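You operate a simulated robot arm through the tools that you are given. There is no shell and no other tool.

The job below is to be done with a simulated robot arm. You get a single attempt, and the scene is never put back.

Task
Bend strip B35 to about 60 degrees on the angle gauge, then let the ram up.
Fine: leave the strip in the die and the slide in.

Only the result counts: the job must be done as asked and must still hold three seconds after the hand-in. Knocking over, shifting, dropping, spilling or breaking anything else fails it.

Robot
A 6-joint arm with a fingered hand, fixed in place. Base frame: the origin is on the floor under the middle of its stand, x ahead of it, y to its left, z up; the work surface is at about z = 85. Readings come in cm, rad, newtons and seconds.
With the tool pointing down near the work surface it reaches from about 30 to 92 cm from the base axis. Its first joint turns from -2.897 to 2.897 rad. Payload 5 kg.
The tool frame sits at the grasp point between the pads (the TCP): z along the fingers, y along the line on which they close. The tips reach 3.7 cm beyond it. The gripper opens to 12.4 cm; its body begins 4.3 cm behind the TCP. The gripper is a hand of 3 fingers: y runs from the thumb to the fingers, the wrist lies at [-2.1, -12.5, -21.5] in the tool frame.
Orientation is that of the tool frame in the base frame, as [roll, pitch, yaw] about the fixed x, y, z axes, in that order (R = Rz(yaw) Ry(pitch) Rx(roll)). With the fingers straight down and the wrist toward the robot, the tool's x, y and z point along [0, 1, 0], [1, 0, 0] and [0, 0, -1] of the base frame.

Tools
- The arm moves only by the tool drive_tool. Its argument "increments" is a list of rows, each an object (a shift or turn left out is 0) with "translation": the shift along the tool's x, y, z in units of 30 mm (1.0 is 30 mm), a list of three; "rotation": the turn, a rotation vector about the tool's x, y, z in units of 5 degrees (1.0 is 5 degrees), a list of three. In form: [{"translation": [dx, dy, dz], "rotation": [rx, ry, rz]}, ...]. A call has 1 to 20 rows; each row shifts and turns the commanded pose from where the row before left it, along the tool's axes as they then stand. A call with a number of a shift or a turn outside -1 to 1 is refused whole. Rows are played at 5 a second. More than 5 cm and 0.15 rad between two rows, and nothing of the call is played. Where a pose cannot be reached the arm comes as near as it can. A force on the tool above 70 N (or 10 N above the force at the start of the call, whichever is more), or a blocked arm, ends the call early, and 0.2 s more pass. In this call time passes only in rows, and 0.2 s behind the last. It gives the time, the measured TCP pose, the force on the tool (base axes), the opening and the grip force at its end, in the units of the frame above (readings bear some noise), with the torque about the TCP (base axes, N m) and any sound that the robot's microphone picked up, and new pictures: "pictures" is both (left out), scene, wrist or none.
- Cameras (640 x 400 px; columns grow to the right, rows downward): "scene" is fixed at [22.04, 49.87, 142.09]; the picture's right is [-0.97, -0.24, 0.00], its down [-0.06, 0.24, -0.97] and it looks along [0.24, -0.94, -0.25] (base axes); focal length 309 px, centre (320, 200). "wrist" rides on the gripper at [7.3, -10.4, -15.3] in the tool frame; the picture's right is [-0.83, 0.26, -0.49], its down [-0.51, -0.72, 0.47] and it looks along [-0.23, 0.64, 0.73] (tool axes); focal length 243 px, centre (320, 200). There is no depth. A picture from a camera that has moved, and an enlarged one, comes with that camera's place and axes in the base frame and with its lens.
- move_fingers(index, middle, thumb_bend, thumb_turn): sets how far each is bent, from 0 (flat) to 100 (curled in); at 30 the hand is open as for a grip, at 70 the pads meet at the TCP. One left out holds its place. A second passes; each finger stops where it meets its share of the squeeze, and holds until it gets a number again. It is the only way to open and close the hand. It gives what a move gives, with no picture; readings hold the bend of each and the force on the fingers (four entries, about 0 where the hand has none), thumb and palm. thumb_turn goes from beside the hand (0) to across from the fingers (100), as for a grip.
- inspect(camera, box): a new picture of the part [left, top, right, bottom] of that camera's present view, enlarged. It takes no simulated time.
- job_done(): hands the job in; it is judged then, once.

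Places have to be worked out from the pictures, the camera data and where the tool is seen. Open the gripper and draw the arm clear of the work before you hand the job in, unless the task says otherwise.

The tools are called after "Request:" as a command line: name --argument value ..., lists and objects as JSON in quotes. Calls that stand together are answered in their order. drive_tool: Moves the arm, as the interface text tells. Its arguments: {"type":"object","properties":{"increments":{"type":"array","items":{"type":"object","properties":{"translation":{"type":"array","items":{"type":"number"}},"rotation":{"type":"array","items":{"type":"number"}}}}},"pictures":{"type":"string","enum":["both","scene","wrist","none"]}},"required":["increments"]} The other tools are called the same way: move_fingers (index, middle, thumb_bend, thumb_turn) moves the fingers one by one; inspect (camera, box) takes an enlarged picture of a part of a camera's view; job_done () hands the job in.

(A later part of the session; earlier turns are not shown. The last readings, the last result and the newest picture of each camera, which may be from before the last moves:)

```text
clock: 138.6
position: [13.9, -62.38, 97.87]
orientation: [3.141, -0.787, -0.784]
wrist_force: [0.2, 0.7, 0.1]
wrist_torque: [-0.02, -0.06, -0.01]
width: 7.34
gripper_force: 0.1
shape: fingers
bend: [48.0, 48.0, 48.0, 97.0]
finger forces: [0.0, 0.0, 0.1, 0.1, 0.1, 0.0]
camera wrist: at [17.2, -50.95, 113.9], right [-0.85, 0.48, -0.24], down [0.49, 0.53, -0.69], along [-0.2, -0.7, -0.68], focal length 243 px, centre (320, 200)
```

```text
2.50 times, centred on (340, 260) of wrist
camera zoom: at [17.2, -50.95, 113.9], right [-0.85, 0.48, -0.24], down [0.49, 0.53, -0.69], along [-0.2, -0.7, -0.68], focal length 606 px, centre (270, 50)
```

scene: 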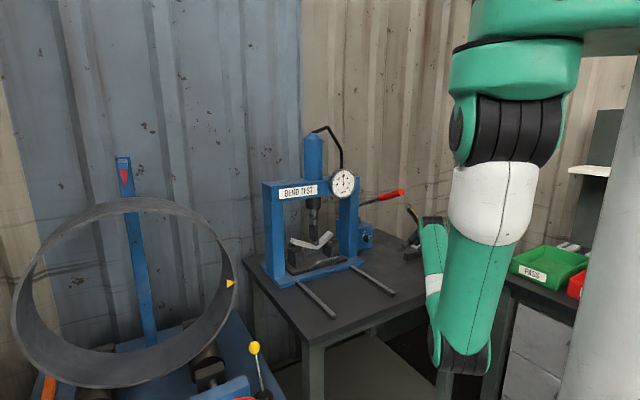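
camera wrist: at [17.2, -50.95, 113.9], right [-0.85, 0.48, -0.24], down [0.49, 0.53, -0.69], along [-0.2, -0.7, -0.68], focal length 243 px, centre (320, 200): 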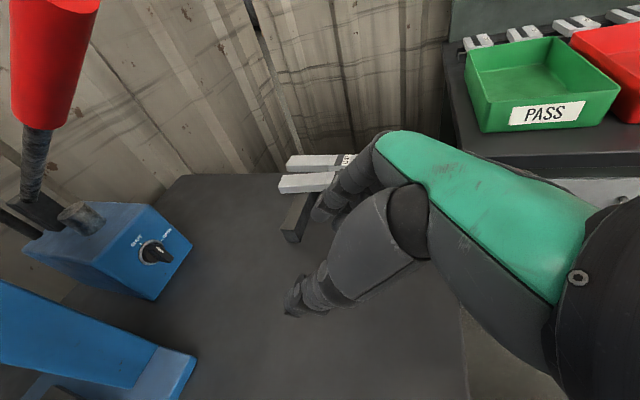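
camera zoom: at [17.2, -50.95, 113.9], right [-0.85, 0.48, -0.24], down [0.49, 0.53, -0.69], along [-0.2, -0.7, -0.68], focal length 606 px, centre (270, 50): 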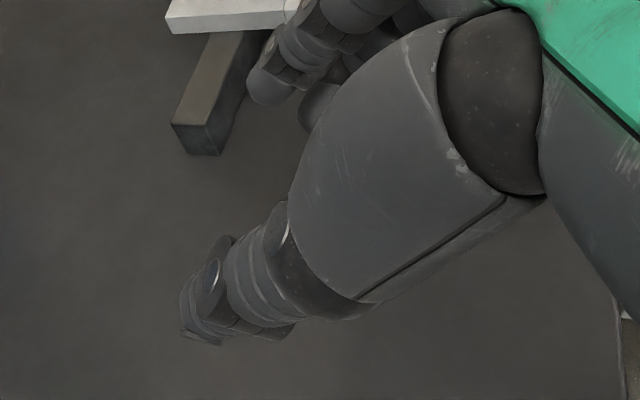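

The knob's bar is centred at z≈90.05, u≈-34.7, with its outer face at v≈-81.4 and the box face at v≈-84.7. I spread the fingers aside, keep the thumb as the pusher, and move in below the lever at z≈95.5.

Request:
move_fingers --index 40 --middle 40 --thumb_bend 50

Request:
drive_tool --increments '[{"translation": [-0.567, 0.967, 0.565]}, {"translation": [0.6, 0, 0.602]}, {"translation": [0.6, 0, 0.602]}, {"translation": [0.6, 0, 0.602]}, {"translation": [0.6, 0, 0.602]}, {"translation": [0.6, 0, 0.602]}, {"translation": [0.6, 0, 0.602]}, {"translation": [0.6, 0, 0.602]}]' --pictures "both"

```text
clock: 139.6
position: [13.95, -62.31, 97.94]
orientation: [-3.141, -0.786, -0.786]
wrist_force: [-0.6, 0.1, 0.5]
wrist_torque: [-0.02, 0.0, 0.0]
width: 8.36
gripper_force: 0.2
shape: fingers
bend: [40.0, 40.0, 50.0, 97.0]
finger forces: [0.0, 0.0, 0.0, 0.0, 0.0, 0.0]
```

```text
clock: 141.4
position: [24.24, -77.26, 95.54]
orientation: [-3.139, -0.786, -0.786]
wrist_force: [0.3, 0.5, -0.8]
wrist_torque: [0.01, -0.04, 0.0]
width: 8.34
gripper_force: 0.1
shape: fingers
bend: [40.0, 40.0, 50.0, 97.0]
finger forces: [0.0, 0.0, 0.1, 0.0, 0.1, 0.0]
camera wrist: at [27.61, -65.82, 111.53], right [-0.85, 0.48, -0.24], down [0.49, 0.53, -0.69], along [-0.2, -0.7, -0.68], focal length 243 px, centre (320, 200)
```

scene: 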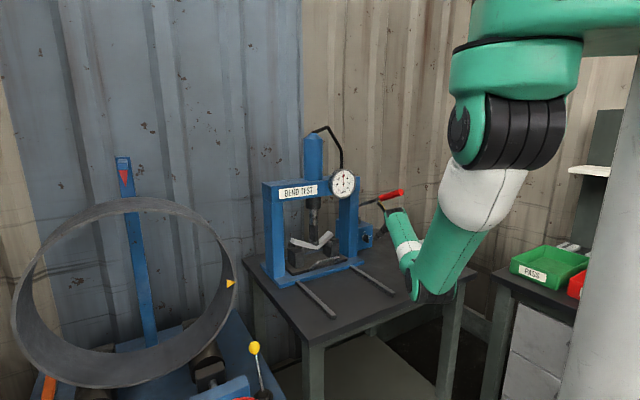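
wrist: 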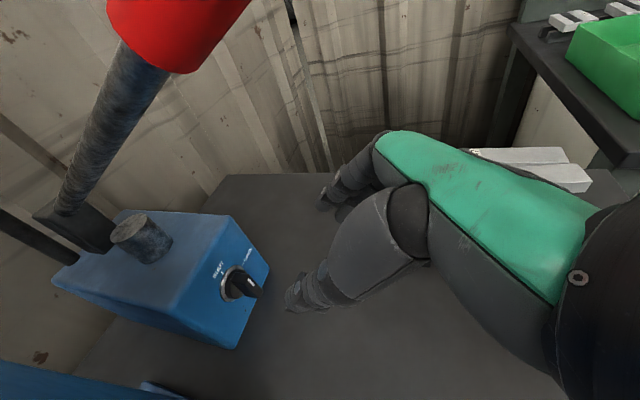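

Clear so far. I go on another 5 cm and check the thumb against the knob.

Request:
drive_tool --increments '[{"translation": [0.39, 0, 0.393]}, {"translation": [0.39, 0, 0.393]}, {"translation": [0.39, 0, 0.393]}]' --pictures "both"

Request:
inspect --camera "wrist" --box '[220, 200, 380, 330]'

Request:
inspect --camera "scene" --box '[340, 170, 440, 270]'

```text
clock: 142.2
position: [27.9, -80.72, 95.34]
orientation: [3.141, -0.785, -0.786]
wrist_force: [-0.3, 0.0, -0.5]
wrist_torque: [0.04, -0.01, 0.01]
width: 8.37
gripper_force: 0.1
shape: fingers
bend: [40.0, 40.0, 50.0, 97.0]
finger forces: [0.1, 0.0, 0.1, 0.0, 0.0, 0.0]
camera wrist: at [31.29, -69.3, 111.29], right [-0.85, 0.48, -0.24], down [0.49, 0.53, -0.69], along [-0.2, -0.7, -0.68], focal length 243 px, centre (320, 200)
```

scene: 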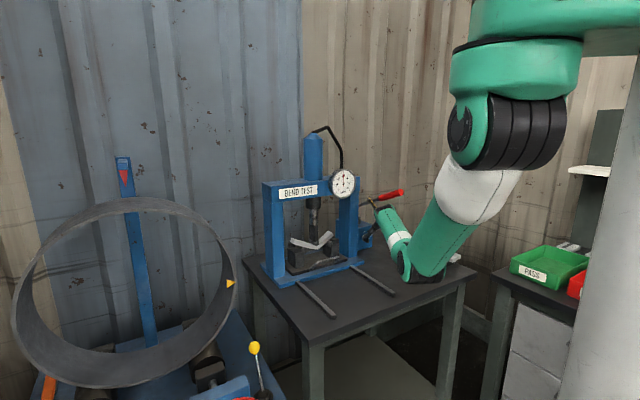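
wrist: 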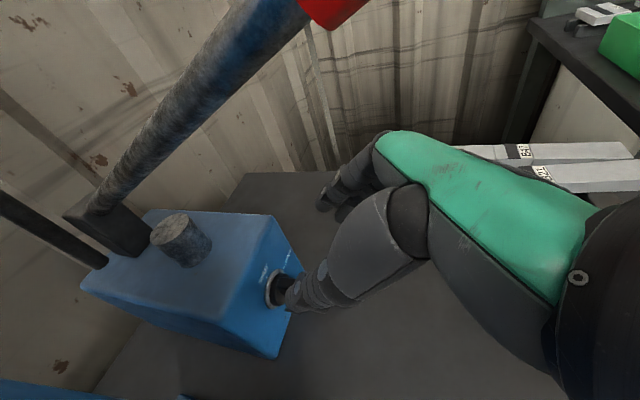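

```text
3.08 times, centred on (300, 265) of wrist
camera zoom: at [31.29, -69.3, 111.29], right [-0.85, 0.48, -0.24], down [0.49, 0.53, -0.69], along [-0.2, -0.7, -0.68], focal length 746 px, centre (382, 0)
```

zoom: 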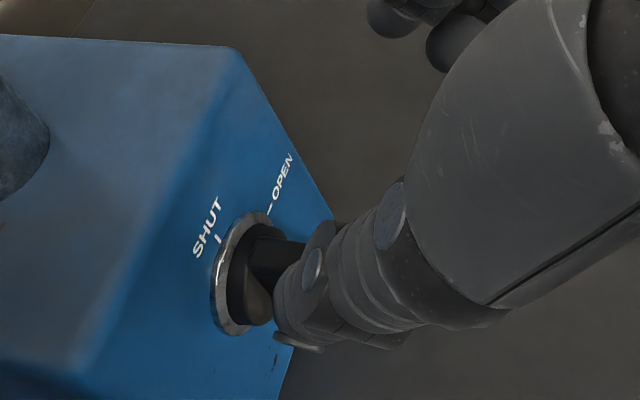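

```text
4.00 times, centred on (390, 220) of scene
camera zoom: at [22.04, 49.87, 142.09], right [-0.97, -0.24, 0.0], down [-0.06, 0.24, -0.97], along [0.24, -0.94, -0.25], focal length 1236 px, centre (40, 120)
```

zoom: 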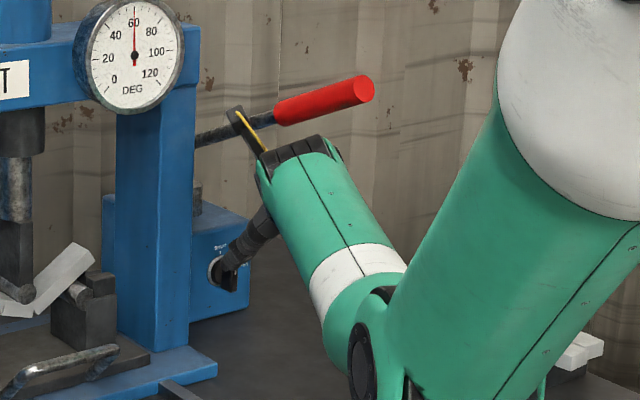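

The thumb tip is where I predicted (u≈-32.7, on the press side of the bar, about 2 cm in front of it). I bring it in beside the bar's upper half.

Request:
drive_tool --increments '[{"translation": [0.094, 0, 0.346]}, {"translation": [0.094, 0, 0.346]}, {"translation": [0.094, 0, 0.346]}]' --pictures "none"

Request:
inspect --camera "wrist" --box '[240, 220, 360, 330]'

Request:
inspect --camera "scene" --box '[350, 215, 400, 255]'

```text
clock: 143.0
position: [30.13, -82.56, 94.0]
orientation: [-3.141, -0.787, -0.785]
wrist_force: [-1.4, 4.2, 4.8]
wrist_torque: [0.17, -0.2, 0.23]
width: 8.74
gripper_force: 3.6
shape: fingers
bend: [40.0, 40.0, 48.0, 97.0]
finger forces: [0.1, 0.1, 0.1, 0.0, 8.4, 0.0]
```

```text
3.64 times, centred on (300, 275) of wrist
camera zoom: at [33.32, -71.19, 109.92], right [-0.85, 0.48, -0.24], down [0.49, 0.53, -0.69], along [-0.2, -0.7, -0.68], focal length 882 px, centre (393, -73)
```

zoom: 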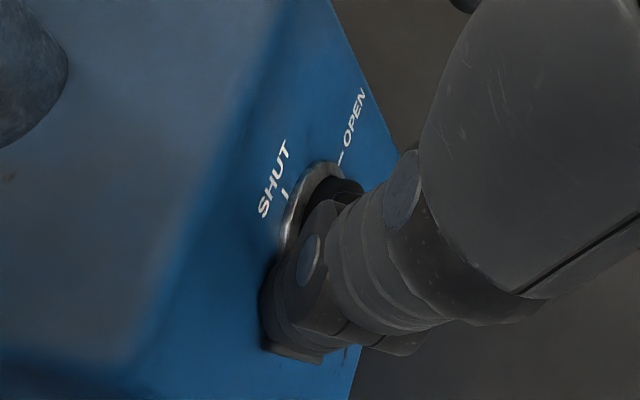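

```text
10.00 times, centred on (375, 235) of scene
camera zoom: at [22.04, 49.87, 142.09], right [-0.97, -0.24, 0.0], down [-0.06, 0.24, -0.97], along [0.24, -0.94, -0.25], focal length 3090 px, centre (-230, -150)
```

zoom: 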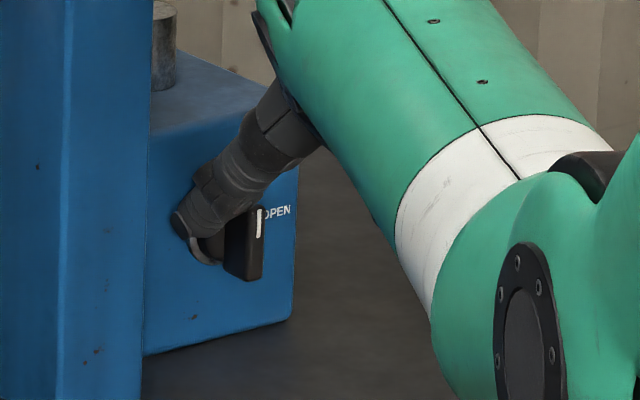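

The thumb tip is beside the bar but pressing on the knob's round base (8 N). I ease it 0.7 cm outward, then start pushing sideways toward OPEN.

Request:
drive_tool --increments '[{"translation": [-0.165, 0, -0.165]}]' --pictures "none"

Request:
drive_tool --increments '[{"translation": [0, 0.15, 0]}, {"translation": [0, 0.15, 0]}, {"translation": [0, 0.15, 0]}]' --pictures "none"

Request:
inspect --camera "scene" --box '[350, 215, 400, 255]'

Request:
inspect --camera "wrist" --box '[240, 220, 360, 330]'

```text
clock: 143.4
position: [29.45, -82.0, 93.77]
orientation: [-3.141, -0.783, -0.787]
wrist_force: [1.4, 1.7, 0.8]
wrist_torque: [0.06, -0.07, 0.1]
width: 8.61
gripper_force: 0.8
shape: fingers
bend: [40.0, 40.0, 49.0, 97.0]
finger forces: [0.0, 0.0, 0.1, 0.1, 2.2, 0.0]
```

```text
clock: 144.2
position: [28.47, -82.97, 94.04]
orientation: [-3.139, -0.785, -0.788]
wrist_force: [1.3, 7.3, 5.0]
wrist_torque: [0.25, -0.34, 0.39]
width: 9.3
gripper_force: 4.3
shape: fingers
bend: [40.0, 40.0, 45.0, 97.0]
finger forces: [0.0, 0.1, 0.0, 0.0, 8.6, 0.1]
```

```text
10.00 times, centred on (375, 235) of scene
camera zoom: at [22.04, 49.87, 142.09], right [-0.97, -0.24, 0.0], down [-0.06, 0.24, -0.97], along [0.24, -0.94, -0.25], focal length 3090 px, centre (-230, -150)
```

zoom: 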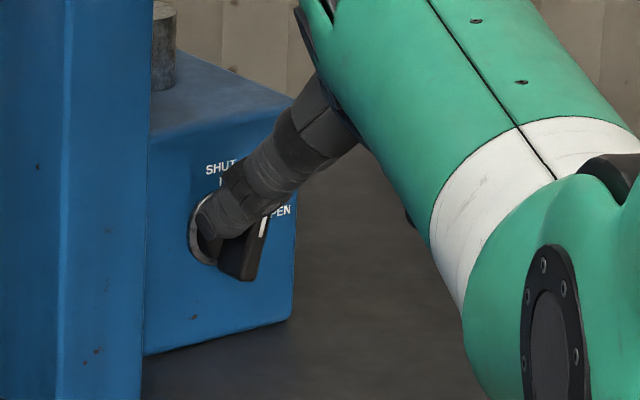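

```text
3.64 times, centred on (300, 275) of wrist
camera zoom: at [31.79, -71.57, 109.93], right [-0.85, 0.48, -0.24], down [0.49, 0.53, -0.69], along [-0.2, -0.7, -0.68], focal length 882 px, centre (393, -73)
```

zoom: 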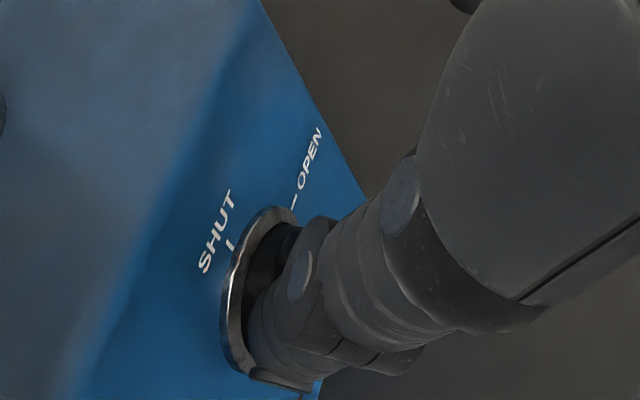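

The bar is starting to turn toward OPEN. I stiffen the thumb a little and keep pushing.

Request:
drive_tool --increments '[{"translation": [0, 0.15, 0]}, {"translation": [0, 0.15, 0]}, {"translation": [0, 0.15, 0]}]' --pictures "none"

Request:
inspect --camera "scene" --box '[350, 215, 400, 255]'

Request:
inspect --camera "wrist" --box '[240, 220, 360, 330]'

```text
clock: 145.0
position: [27.6, -83.86, 93.96]
orientation: [3.141, -0.787, -0.784]
wrist_force: [-1.6, 11.2, 10.2]
wrist_torque: [0.45, -0.62, 0.63]
width: 9.79
gripper_force: 10.5
shape: fingers
bend: [40.0, 40.0, 43.0, 97.0]
finger forces: [0.0, 0.1, 0.0, 0.0, 21.3, 0.0]
```

```text
10.00 times, centred on (375, 235) of scene
camera zoom: at [22.04, 49.87, 142.09], right [-0.97, -0.24, 0.0], down [-0.06, 0.24, -0.97], along [0.24, -0.94, -0.25], focal length 3090 px, centre (-230, -150)
```

zoom: 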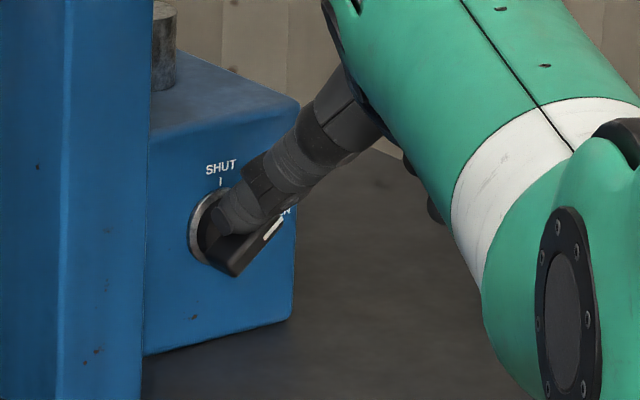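

```text
3.64 times, centred on (300, 275) of wrist
camera zoom: at [30.86, -72.51, 109.93], right [-0.85, 0.48, -0.24], down [0.49, 0.53, -0.69], along [-0.2, -0.7, -0.68], focal length 882 px, centre (393, -73)
```

zoom: 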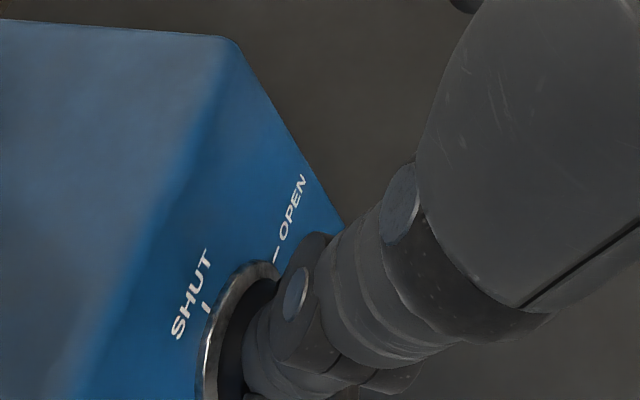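

The bar has turned roughly 60°. The thumb is starting to press down on it, so I raise 3 mm and keep moving across.

Request:
drive_tool --increments '[{"translation": [0.07, 0.1, -0.07]}, {"translation": [0, 0.15, 0]}, {"translation": [0, 0.15, 0]}]' --pictures "none"

Request:
inspect --camera "scene" --box '[350, 215, 400, 255]'

Request:
inspect --camera "scene" --box '[280, 150, 420, 260]'

```text
clock: 145.8
position: [26.73, -84.68, 94.33]
orientation: [3.14, -0.787, -0.785]
wrist_force: [-3.9, 13.0, 11.9]
wrist_torque: [0.57, -0.8, 1.02]
width: 9.92
gripper_force: 9.6
shape: fingers
bend: [40.0, 40.0, 42.0, 97.0]
finger forces: [0.0, 0.0, 0.1, 0.0, 18.2, 0.0]
```

```text
10.00 times, centred on (375, 235) of scene
camera zoom: at [22.04, 49.87, 142.09], right [-0.97, -0.24, 0.0], down [-0.06, 0.24, -0.97], along [0.24, -0.94, -0.25], focal length 3090 px, centre (-230, -150)
```

zoom: 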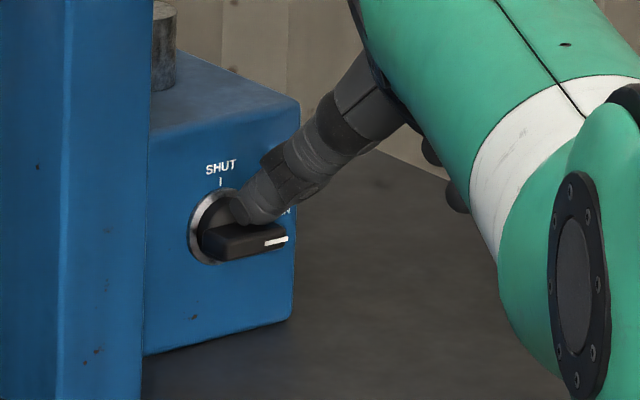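

```text
3.64 times, centred on (350, 205) of scene
camera zoom: at [22.04, 49.87, 142.09], right [-0.97, -0.24, 0.0], down [-0.06, 0.24, -0.97], along [0.24, -0.94, -0.25], focal length 1124 px, centre (211, 182)
```

zoom: 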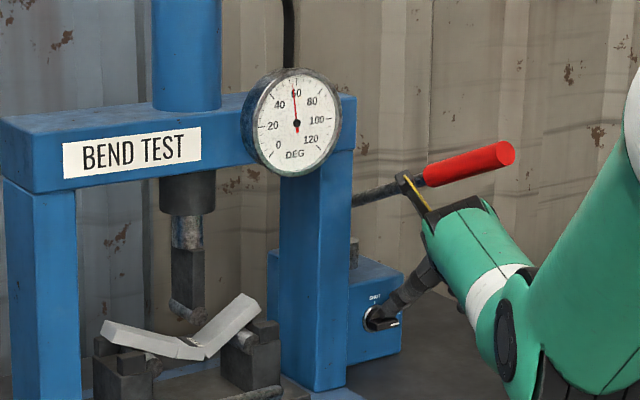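

The bar now points at OPEN and the ram is rising off the bent strip. I ease the thumb off (up and outward) and check knob, ram and gauge.

Request:
drive_tool --increments '[{"translation": [0.05, -0.03, -0.15]}, {"translation": [-0.2, 0, -0.3]}, {"translation": [-0.4, 0, -0.4]}, {"translation": [-0.6, 0, -0.6]}]' --pictures "none"

Request:
inspect --camera "scene" --box '[350, 215, 400, 255]'

Request:
inspect --camera "scene" --box '[324, 160, 364, 200]'

Request:
inspect --camera "scene" --box '[280, 150, 420, 260]'

```text
clock: 146.8
position: [22.73, -80.76, 94.61]
orientation: [-3.141, -0.785, -0.785]
wrist_force: [0.1, -0.4, 0.1]
wrist_torque: [0.0, -0.01, -0.01]
width: 8.34
gripper_force: 0.1
shape: fingers
bend: [40.0, 40.0, 50.0, 97.0]
finger forces: [0.0, 0.0, 0.1, 0.0, 0.0, 0.0]
```

```text
10.00 times, centred on (375, 235) of scene
camera zoom: at [22.04, 49.87, 142.09], right [-0.97, -0.24, 0.0], down [-0.06, 0.24, -0.97], along [0.24, -0.94, -0.25], focal length 3090 px, centre (-230, -150)
```

zoom: 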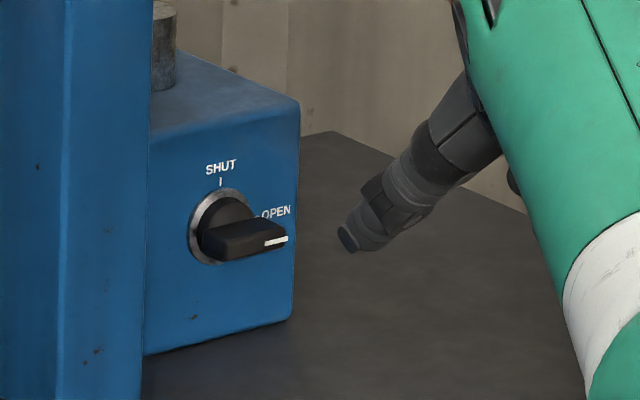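

```text
10.00 times, centred on (344, 180) of scene
camera zoom: at [22.04, 49.87, 142.09], right [-0.97, -0.24, 0.0], down [-0.06, 0.24, -0.97], along [0.24, -0.94, -0.25], focal length 3090 px, centre (80, 400)
```

zoom: 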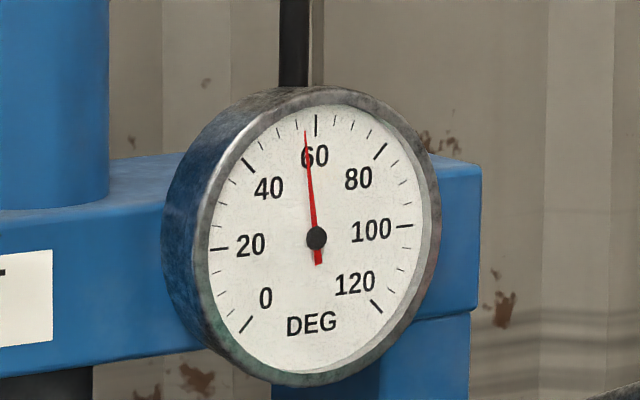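

```text
3.64 times, centred on (350, 205) of scene
camera zoom: at [22.04, 49.87, 142.09], right [-0.97, -0.24, 0.0], down [-0.06, 0.24, -0.97], along [0.24, -0.94, -0.25], focal length 1124 px, centre (211, 182)
```

zoom: 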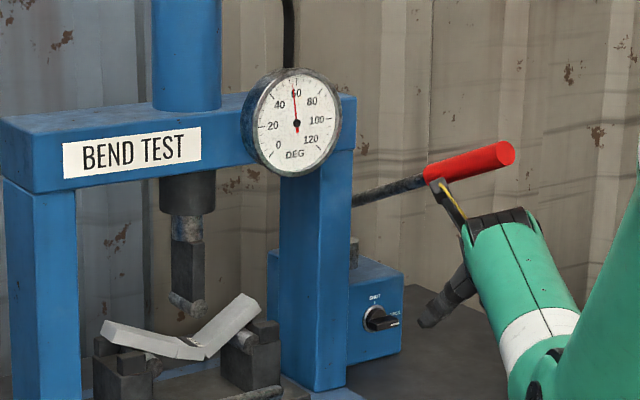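

The valve is at OPEN, the ram is up off the strip, and the gauge has settled near 57° after a little springback from the 60° reading. I withdraw the hand from under the lever.

Request:
drive_tool --increments '[{"translation": [0.1, -0.8, -0.1]}, {"translation": [-0.5, 0, -0.5]}, {"translation": [-0.7, 0, -0.7]}, {"translation": [-0.7, 0, -0.7]}, {"translation": [-0.7, 0, -0.7]}, {"translation": [-0.7, 0, -0.7]}, {"translation": [-0.7, 0, -0.7]}]' --pictures "both"

Request:
inspect --camera "scene" --box '[270, 140, 420, 280]'

Request:
inspect --camera "scene" --box '[324, 160, 364, 200]'

```text
clock: 148.4
position: [12.64, -67.16, 95.25]
orientation: [-3.141, -0.784, -0.787]
wrist_force: [-0.4, -0.4, 0.1]
wrist_torque: [0.0, 0.0, -0.01]
width: 8.37
gripper_force: 0.1
shape: fingers
bend: [40.0, 40.0, 50.0, 97.0]
finger forces: [0.1, 0.1, 0.1, 0.0, 0.0, 0.0]
camera wrist: at [15.86, -55.79, 111.32], right [-0.85, 0.48, -0.24], down [0.49, 0.53, -0.69], along [-0.2, -0.7, -0.68], focal length 243 px, centre (320, 200)
```

scene: 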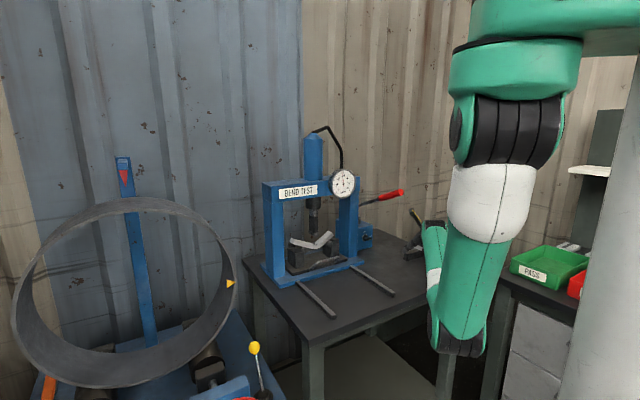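
wrist: 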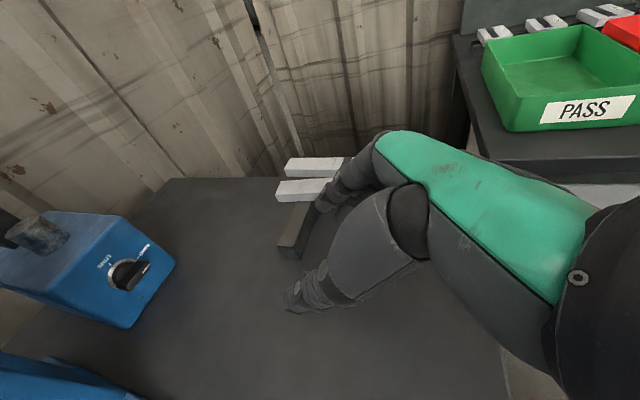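

```text
2.86 times, centred on (345, 210) of scene
camera zoom: at [22.04, 49.87, 142.09], right [-0.97, -0.24, 0.0], down [-0.06, 0.24, -0.97], along [0.24, -0.94, -0.25], focal length 883 px, centre (249, 171)
```

zoom: 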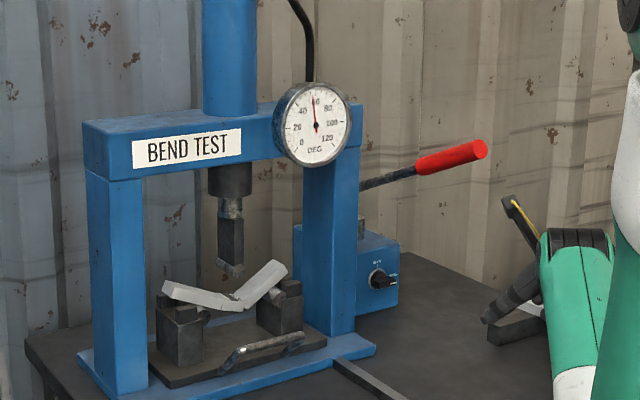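

```text
10.00 times, centred on (344, 180) of scene
camera zoom: at [22.04, 49.87, 142.09], right [-0.97, -0.24, 0.0], down [-0.06, 0.24, -0.97], along [0.24, -0.94, -0.25], focal length 3090 px, centre (80, 400)
```

zoom: 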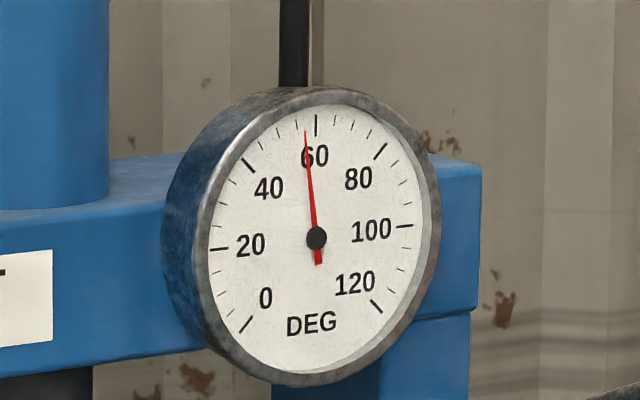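

The ram is fully up and everything is as asked, except that springback left the gauge at about 57. To bring the set angle closer to 60 I'll repeat with a slight overbend (≈62–63 under load). First I turn the valve back to SHUT, going in below the lever again.

Request:
drive_tool --increments '[{"translation": [0, -0.18, 0]}, {"translation": [0.7, 0, 0.702]}, {"translation": [0.7, 0, 0.702]}, {"translation": [0.7, 0, 0.702]}, {"translation": [0.7, 0, 0.702]}, {"translation": [0.7, 0, 0.702]}, {"translation": [0.6, 0, 0.602]}, {"translation": [0.4, 0, 0.401]}]' --pictures "wrist"

Request:
inspect --camera "wrist" --box '[220, 200, 380, 330]'

Request:
inspect --camera "scene" --box '[340, 190, 400, 260]'

```text
clock: 150.2
position: [26.39, -80.33, 95.14]
orientation: [-3.141, -0.783, -0.786]
wrist_force: [-0.2, 0.2, -0.9]
wrist_torque: [0.0, -0.03, 0.03]
width: 8.35
gripper_force: 0.0
shape: fingers
bend: [40.0, 40.0, 50.0, 97.0]
finger forces: [0.0, 0.0, 0.1, 0.0, 0.1, 0.1]
camera wrist: at [29.74, -68.91, 111.15], right [-0.85, 0.48, -0.24], down [0.49, 0.53, -0.69], along [-0.2, -0.7, -0.68], focal length 243 px, centre (320, 200)
```

wrist: 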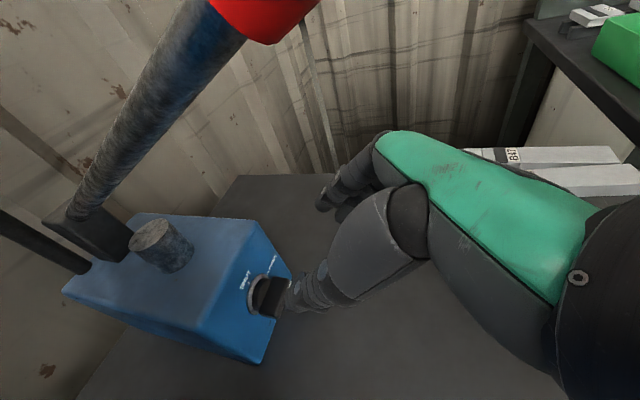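

```text
3.08 times, centred on (300, 265) of wrist
camera zoom: at [29.74, -68.91, 111.15], right [-0.85, 0.48, -0.24], down [0.49, 0.53, -0.69], along [-0.2, -0.7, -0.68], focal length 746 px, centre (382, 0)
```

zoom: 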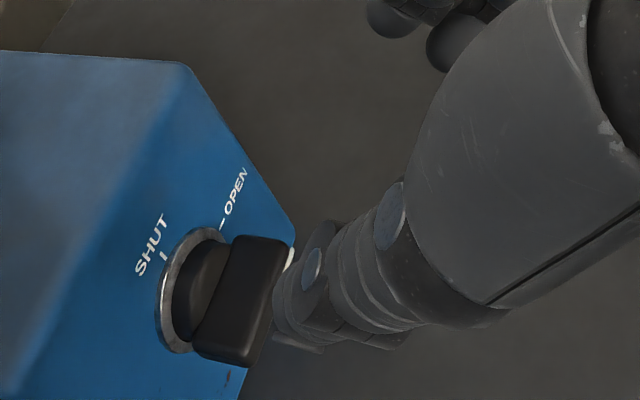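

```text
5.71 times, centred on (370, 225) of scene
camera zoom: at [22.04, 49.87, 142.09], right [-0.97, -0.24, 0.0], down [-0.06, 0.24, -0.97], along [0.24, -0.94, -0.25], focal length 1765 px, centre (34, 57)
```

zoom: 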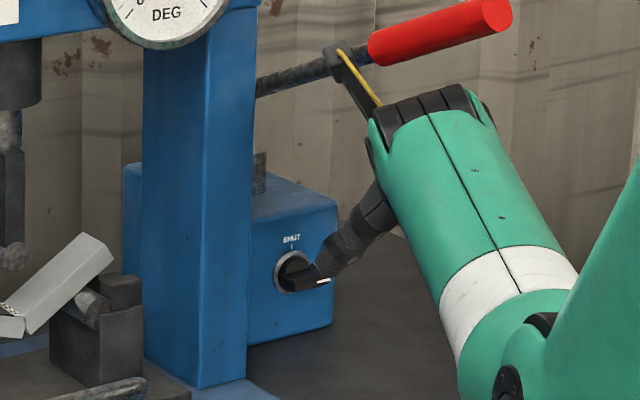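

The thumb is in front of the knob, above its press-side end. I move in 3.4 cm so it is over that end of the bar, then press down.

Request:
drive_tool --increments '[{"translation": [0, -0.07, 0]}, {"translation": [0.39, 0, 0.392]}, {"translation": [0.39, 0, 0.392]}, {"translation": [-0.165, 0, 0.165]}]' --pictures "none"

Request:
inspect --camera "wrist" --box '[220, 200, 380, 330]'

Request:
inspect --camera "scene" --box '[350, 215, 400, 255]'

```text
clock: 151.2
position: [28.99, -82.69, 94.68]
orientation: [3.14, -0.787, -0.784]
wrist_force: [-1.3, 2.0, 4.4]
wrist_torque: [0.07, -0.15, 0.09]
width: 8.36
gripper_force: 2.1
shape: fingers
bend: [40.0, 40.0, 50.0, 97.0]
finger forces: [0.0, 0.0, 0.0, 0.0, 4.3, 0.0]
```

```text
3.08 times, centred on (300, 265) of wrist
camera zoom: at [32.21, -71.28, 110.54], right [-0.85, 0.48, -0.24], down [0.49, 0.53, -0.69], along [-0.2, -0.7, -0.68], focal length 746 px, centre (382, 0)
```

zoom: 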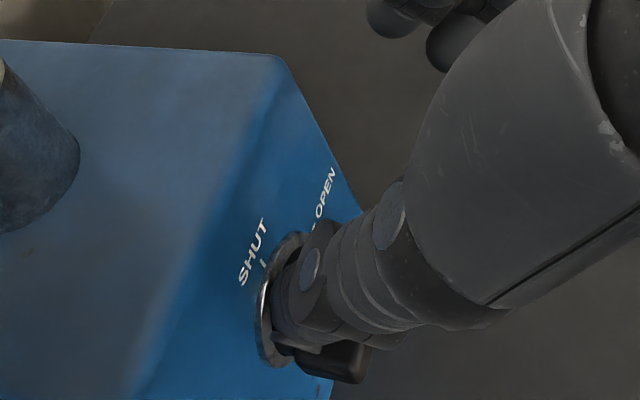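

```text
10.00 times, centred on (375, 235) of scene
camera zoom: at [22.04, 49.87, 142.09], right [-0.97, -0.24, 0.0], down [-0.06, 0.24, -0.97], along [0.24, -0.94, -0.25], focal length 3090 px, centre (-230, -150)
```

zoom: 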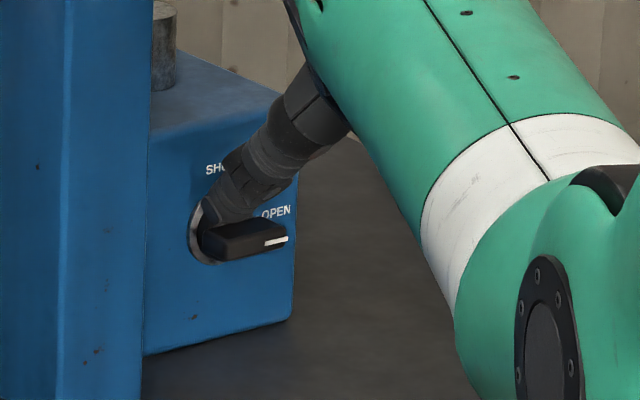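

The thumb bears on the bar's press-side end (4 N). I press down in 5 mm steps, with a slight sideways allowance for the arc.

Request:
drive_tool --increments '[{"translation": [-0.118, -0.05, 0.118]}, {"translation": [-0.118, -0.05, 0.118]}]' --pictures "none"

Request:
inspect --camera "scene" --box '[350, 215, 400, 255]'

Request:
inspect --camera "wrist" --box '[220, 200, 380, 330]'

```text
clock: 151.8
position: [29.09, -82.27, 93.1]
orientation: [-3.14, -0.782, -0.788]
wrist_force: [0.5, 2.7, 0.6]
wrist_torque: [0.08, -0.03, 0.13]
width: 8.78
gripper_force: 1.4
shape: fingers
bend: [40.0, 40.0, 48.0, 98.0]
finger forces: [0.1, 0.0, 0.0, 0.0, 2.6, 0.0]
```

```text
10.00 times, centred on (375, 235) of scene
camera zoom: at [22.04, 49.87, 142.09], right [-0.97, -0.24, 0.0], down [-0.06, 0.24, -0.97], along [0.24, -0.94, -0.25], focal length 3090 px, centre (-230, -150)
```

zoom: 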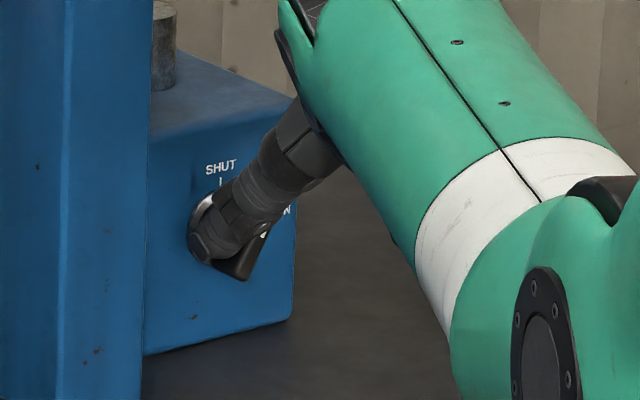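

```text
3.08 times, centred on (300, 265) of wrist
camera zoom: at [32.45, -70.91, 109.24], right [-0.85, 0.48, -0.24], down [0.49, 0.53, -0.69], along [-0.2, -0.7, -0.68], focal length 746 px, centre (382, 0)
```

zoom: 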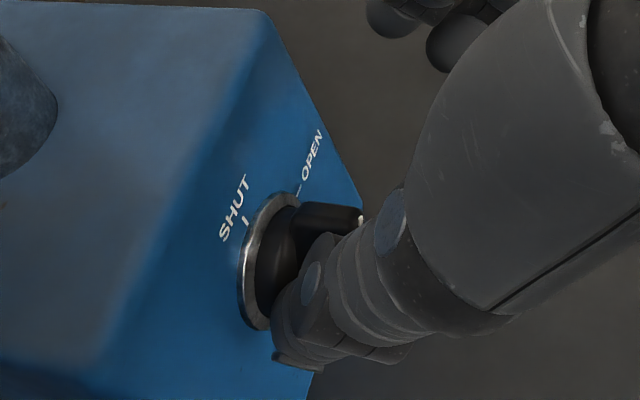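

The bar is turning back (about 45°). I keep pressing down, easing slightly inward along the arc.

Request:
drive_tool --increments '[{"translation": [-0.118, 0.0, 0.118]}, {"translation": [-0.118, 0.04, 0.118]}]' --pictures "none"

Request:
inspect --camera "scene" --box '[350, 215, 400, 255]'

Request:
inspect --camera "wrist" --box '[220, 200, 380, 330]'

```text
clock: 152.4
position: [29.15, -82.48, 92.38]
orientation: [3.14, -0.785, -0.784]
wrist_force: [-1.1, 7.0, 3.2]
wrist_torque: [0.15, -0.13, 0.3]
width: 8.9
gripper_force: 4.5
shape: fingers
bend: [40.0, 40.0, 47.0, 98.0]
finger forces: [0.0, 0.0, 0.0, 0.0, 9.4, 0.1]
```

```text
10.00 times, centred on (375, 235) of scene
camera zoom: at [22.04, 49.87, 142.09], right [-0.97, -0.24, 0.0], down [-0.06, 0.24, -0.97], along [0.24, -0.94, -0.25], focal length 3090 px, centre (-230, -150)
```

zoom: 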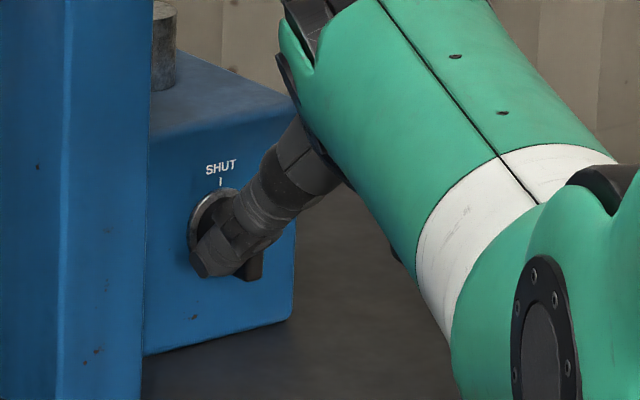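

```text
3.08 times, centred on (300, 265) of wrist
camera zoom: at [32.37, -71.05, 108.4], right [-0.85, 0.48, -0.24], down [0.49, 0.53, -0.69], along [-0.2, -0.7, -0.68], focal length 746 px, centre (382, 0)
```

zoom: 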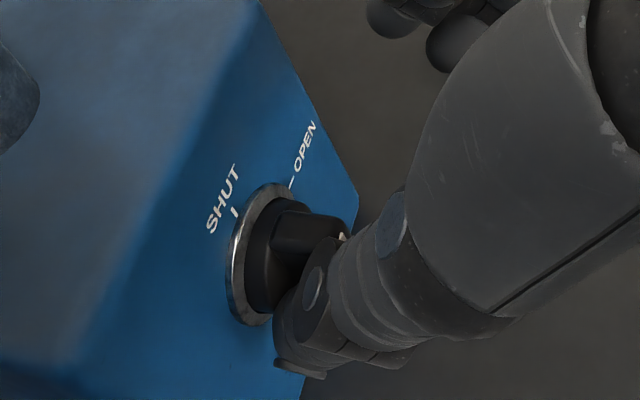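

Nearly upright now. A little more, down and inward, to bring it to SHUT.

Request:
drive_tool --increments '[{"translation": [-0.118, 0.06, 0.118]}, {"translation": [-0.1, 0.1, 0.1]}, {"translation": [0, 0.12, 0]}]' --pictures "none"

Request:
inspect --camera "scene" --box '[350, 215, 400, 255]'

Request:
inspect --camera "wrist" --box '[220, 200, 380, 330]'

```text
clock: 153.2
position: [28.47, -82.9, 91.53]
orientation: [3.14, -0.786, -0.785]
wrist_force: [4.4, 12.1, 7.1]
wrist_torque: [0.23, -0.33, 0.45]
width: 9.62
gripper_force: 7.6
shape: fingers
bend: [40.0, 40.0, 44.0, 97.0]
finger forces: [0.1, 0.0, 0.2, 0.0, 15.0, 0.0]
```

```text
10.00 times, centred on (375, 235) of scene
camera zoom: at [22.04, 49.87, 142.09], right [-0.97, -0.24, 0.0], down [-0.06, 0.24, -0.97], along [0.24, -0.94, -0.25], focal length 3090 px, centre (-230, -150)
```

zoom: 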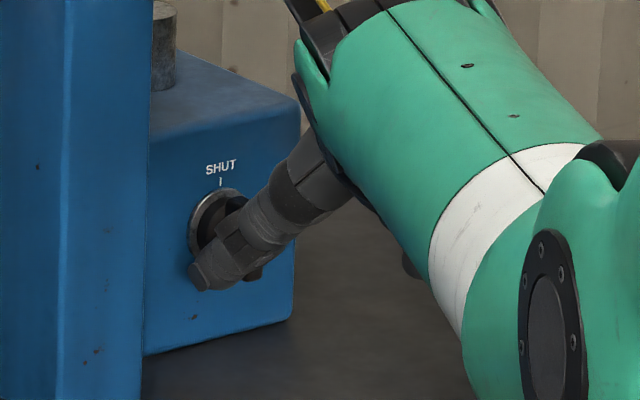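

```text
3.08 times, centred on (300, 265) of wrist
camera zoom: at [31.8, -71.56, 107.53], right [-0.85, 0.48, -0.24], down [0.49, 0.53, -0.69], along [-0.2, -0.7, -0.68], focal length 746 px, centre (382, 0)
```

zoom: 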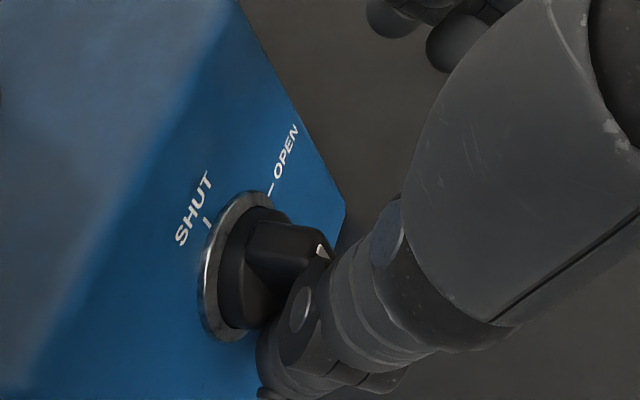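

It looks close to upright. I pull the thumb back outward to see the knob clearly.

Request:
drive_tool --increments '[{"translation": [-0.15, -0.1, -0.15]}, {"translation": [-0.3, 0, -0.3]}, {"translation": [-0.5, 0, -0.5]}, {"translation": [-0.6, 0, -0.7]}]' --pictures "none"

Request:
inspect --camera "scene" --box '[350, 215, 400, 255]'

Request:
inspect --camera "wrist" --box '[190, 220, 290, 310]'

```text
clock: 154.2
position: [23.66, -78.0, 91.72]
orientation: [3.14, -0.784, -0.784]
wrist_force: [-0.6, 0.1, -0.5]
wrist_torque: [0.02, 0.01, -0.01]
width: 8.34
gripper_force: 0.0
shape: fingers
bend: [40.0, 40.0, 50.0, 98.0]
finger forces: [0.1, 0.0, 0.0, 0.0, 0.0, 0.1]
```

```text
10.00 times, centred on (375, 235) of scene
camera zoom: at [22.04, 49.87, 142.09], right [-0.97, -0.24, 0.0], down [-0.06, 0.24, -0.97], along [0.24, -0.94, -0.25], focal length 3090 px, centre (-230, -150)
```

zoom: 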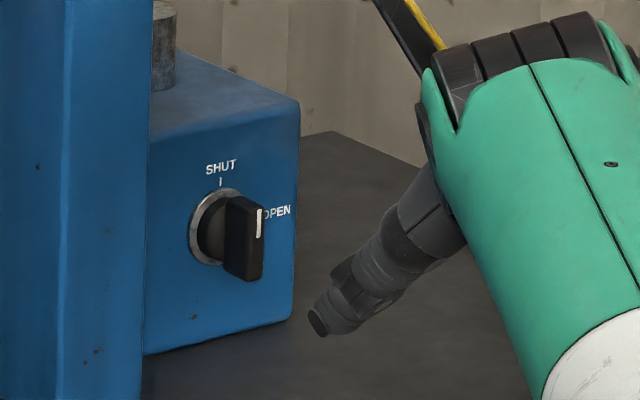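

```text
4.44 times, centred on (240, 265) of wrist
camera zoom: at [27.07, -66.61, 107.73], right [-0.85, 0.48, -0.24], down [0.49, 0.53, -0.69], along [-0.2, -0.7, -0.68], focal length 1078 px, centre (676, -89)
```

zoom: 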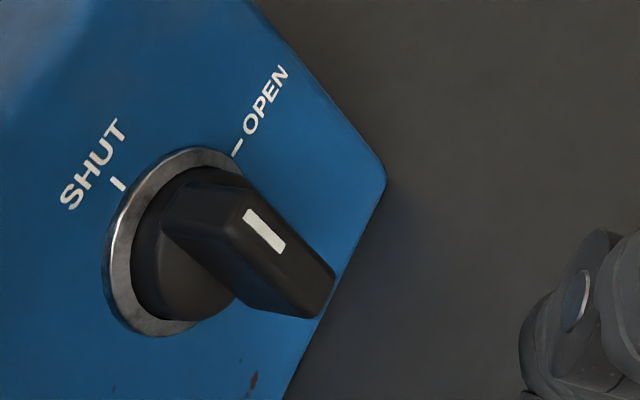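

The valve is fully back at SHUT. I raise slightly, withdraw from under the lever, and return to the straddling posture in front of its tip.

Request:
drive_tool --increments '[{"translation": [0.8, 0, -0.8]}, {"translation": [-0.7, 0, -0.7]}, {"translation": [-0.7, 0, -0.7]}, {"translation": [-0.7, 0, -0.7]}, {"translation": [-0.7, 0, -0.7]}, {"translation": [-0.7, 0, -0.7]}, {"translation": [-0.7, 0, -0.7]}, {"translation": [0, -0.67, 0]}, {"translation": [0, -0.67, 0]}, {"rotation": [0, -1, 0]}, {"rotation": [0, -1, 0]}, {"rotation": [0, -1, 0]}, {"rotation": [0, -1, 0]}, {"rotation": [0, -1, 0]}, {"rotation": [0, -1, 0]}]' --pictures "none"

Request:
move_fingers --index 48 --middle 48 --thumb_bend 48

```text
clock: 157.4
position: [14.1, -62.57, 95.04]
orientation: [-3.141, -0.258, -0.786]
wrist_force: [0.3, 1.0, 0.6]
wrist_torque: [-0.02, -0.03, -0.05]
width: 8.35
gripper_force: 0.2
shape: fingers
bend: [40.0, 40.0, 50.0, 97.0]
finger forces: [0.0, 0.0, 0.0, 0.0, 0.0, 0.1]
```

```text
clock: 158.4
position: [14.16, -62.53, 95.13]
orientation: [-3.141, -0.263, -0.786]
wrist_force: [-0.3, 0.2, 0.2]
wrist_torque: [-0.02, -0.03, 0.02]
width: 7.37
gripper_force: 0.1
shape: fingers
bend: [48.0, 48.0, 48.0, 97.0]
finger forces: [0.1, 0.0, 0.0, 0.0, 0.0, 0.0]
```

Now I raise to z≈114.4 and slide over the lever grip exactly as before.

Request:
drive_tool --increments '[{"translation": [0.238, 0, -0.888]}, {"translation": [0.238, 0, -0.888]}, {"translation": [0.238, 0, -0.888]}, {"translation": [0.238, 0, -0.888]}, {"translation": [0.238, 0, -0.888]}, {"translation": [0.238, 0, -0.888]}, {"translation": [0.238, 0, -0.888]}]' --pictures "none"

Request:
drive_tool --increments '[{"translation": [0.6, 0, 0.16]}, {"translation": [0.6, 0, 0.16]}, {"translation": [0.6, 0, 0.16]}, {"translation": [0.6, 0, 0.16]}, {"translation": [0.5, 0, 0.134]}, {"translation": [0.5, 0, 0.134]}, {"translation": [0.5, 0, 0.134]}]' --pictures "wrist"

```text
clock: 160.0
position: [14.15, -62.35, 114.42]
orientation: [-3.141, -0.261, -0.785]
wrist_force: [-0.3, 0.1, -0.5]
wrist_torque: [-0.04, -0.01, 0.0]
width: 7.36
gripper_force: 0.0
shape: fingers
bend: [48.0, 48.0, 48.0, 97.0]
finger forces: [0.1, 0.0, 0.0, 0.1, 0.0, 0.0]
```

```text
clock: 161.6
position: [22.48, -71.11, 114.37]
orientation: [3.141, -0.26, -0.785]
wrist_force: [-0.6, -0.2, 0.1]
wrist_torque: [-0.01, 0.0, -0.02]
width: 7.4
gripper_force: 0.0
shape: fingers
bend: [48.0, 48.0, 48.0, 97.0]
finger forces: [0.1, 0.0, 0.0, 0.1, 0.0, 0.0]
camera wrist: at [32.15, -65.95, 131.07], right [-0.84, 0.47, 0.26], down [0.25, 0.77, -0.59], along [-0.48, -0.43, -0.77], focal length 243 px, centre (320, 200)
```

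wrist: 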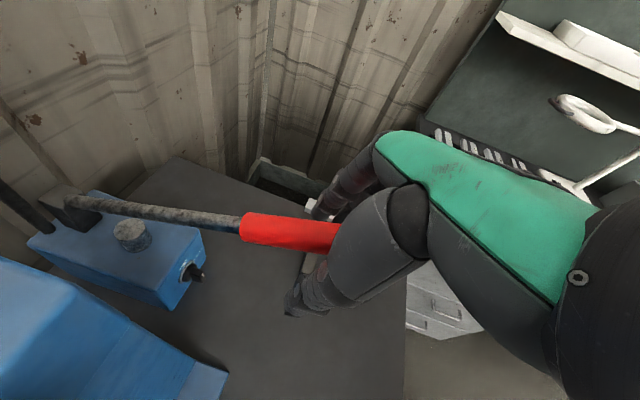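

Same position as the first time. I lower onto the grip and make the first stroke, watching the gauge.

Request:
drive_tool --increments '[{"translation": [0, 0, 0.33]}, {"translation": [0, 0, 0.33]}, {"translation": [0, 0, 0.33]}, {"translation": [0, 0, 0.3]}, {"translation": [0, 0, 0.3]}, {"translation": [-0.398, 0, 0.584]}, {"translation": [-0.36, 0, 0.6]}, {"translation": [-0.27, 0, 0.618]}, {"translation": [-0.2, 0, 0.637]}, {"translation": [-0.146, 0, 0.647]}, {"translation": [-0.1, 0, 0.65]}]' --pictures "none"

Request:
drive_tool --increments '[{"translation": [0.1, 0, -0.65]}, {"translation": [0.146, 0, -0.647]}, {"translation": [0.2, 0, -0.637]}, {"translation": [0.27, 0, -0.618]}, {"translation": [0.36, 0, -0.6]}, {"translation": [0.398, 0, -0.584]}, {"translation": [-0.398, 0, 0.584]}, {"translation": [-0.36, 0, 0.6]}, {"translation": [-0.27, 0, 0.618]}, {"translation": [-0.2, 0, 0.637]}, {"translation": [-0.146, 0, 0.647]}, {"translation": [-0.1, 0, 0.65]}]' --pictures "none"

Request:
inspect --camera "scene" --box '[280, 150, 420, 260]'

```text
clock: 164.0
position: [22.64, -71.0, 97.89]
orientation: [3.14, -0.262, -0.787]
wrist_force: [-12.8, -2.2, 6.8]
wrist_torque: [0.24, -0.63, 0.33]
width: 7.37
gripper_force: 5.9
shape: fingers
bend: [48.0, 48.0, 48.0, 97.0]
finger forces: [0.0, 0.0, 0.0, 0.0, 0.0, 11.3]
```

```text
clock: 166.6
position: [22.53, -71.08, 97.86]
orientation: [-3.141, -0.261, -0.787]
wrist_force: [-7.0, -1.2, 5.3]
wrist_torque: [0.12, -0.26, 0.16]
width: 7.4
gripper_force: 3.1
shape: fingers
bend: [48.0, 48.0, 48.0, 97.0]
finger forces: [0.0, 0.0, 0.0, 0.0, 0.0, 7.5]
```

```text
3.64 times, centred on (350, 205) of scene
camera zoom: at [22.04, 49.87, 142.09], right [-0.97, -0.24, 0.0], down [-0.06, 0.24, -0.97], along [0.24, -0.94, -0.25], focal length 1124 px, centre (211, 182)
```

zoom: 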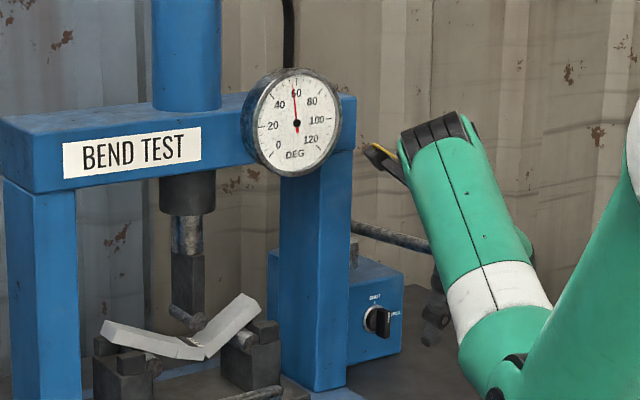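

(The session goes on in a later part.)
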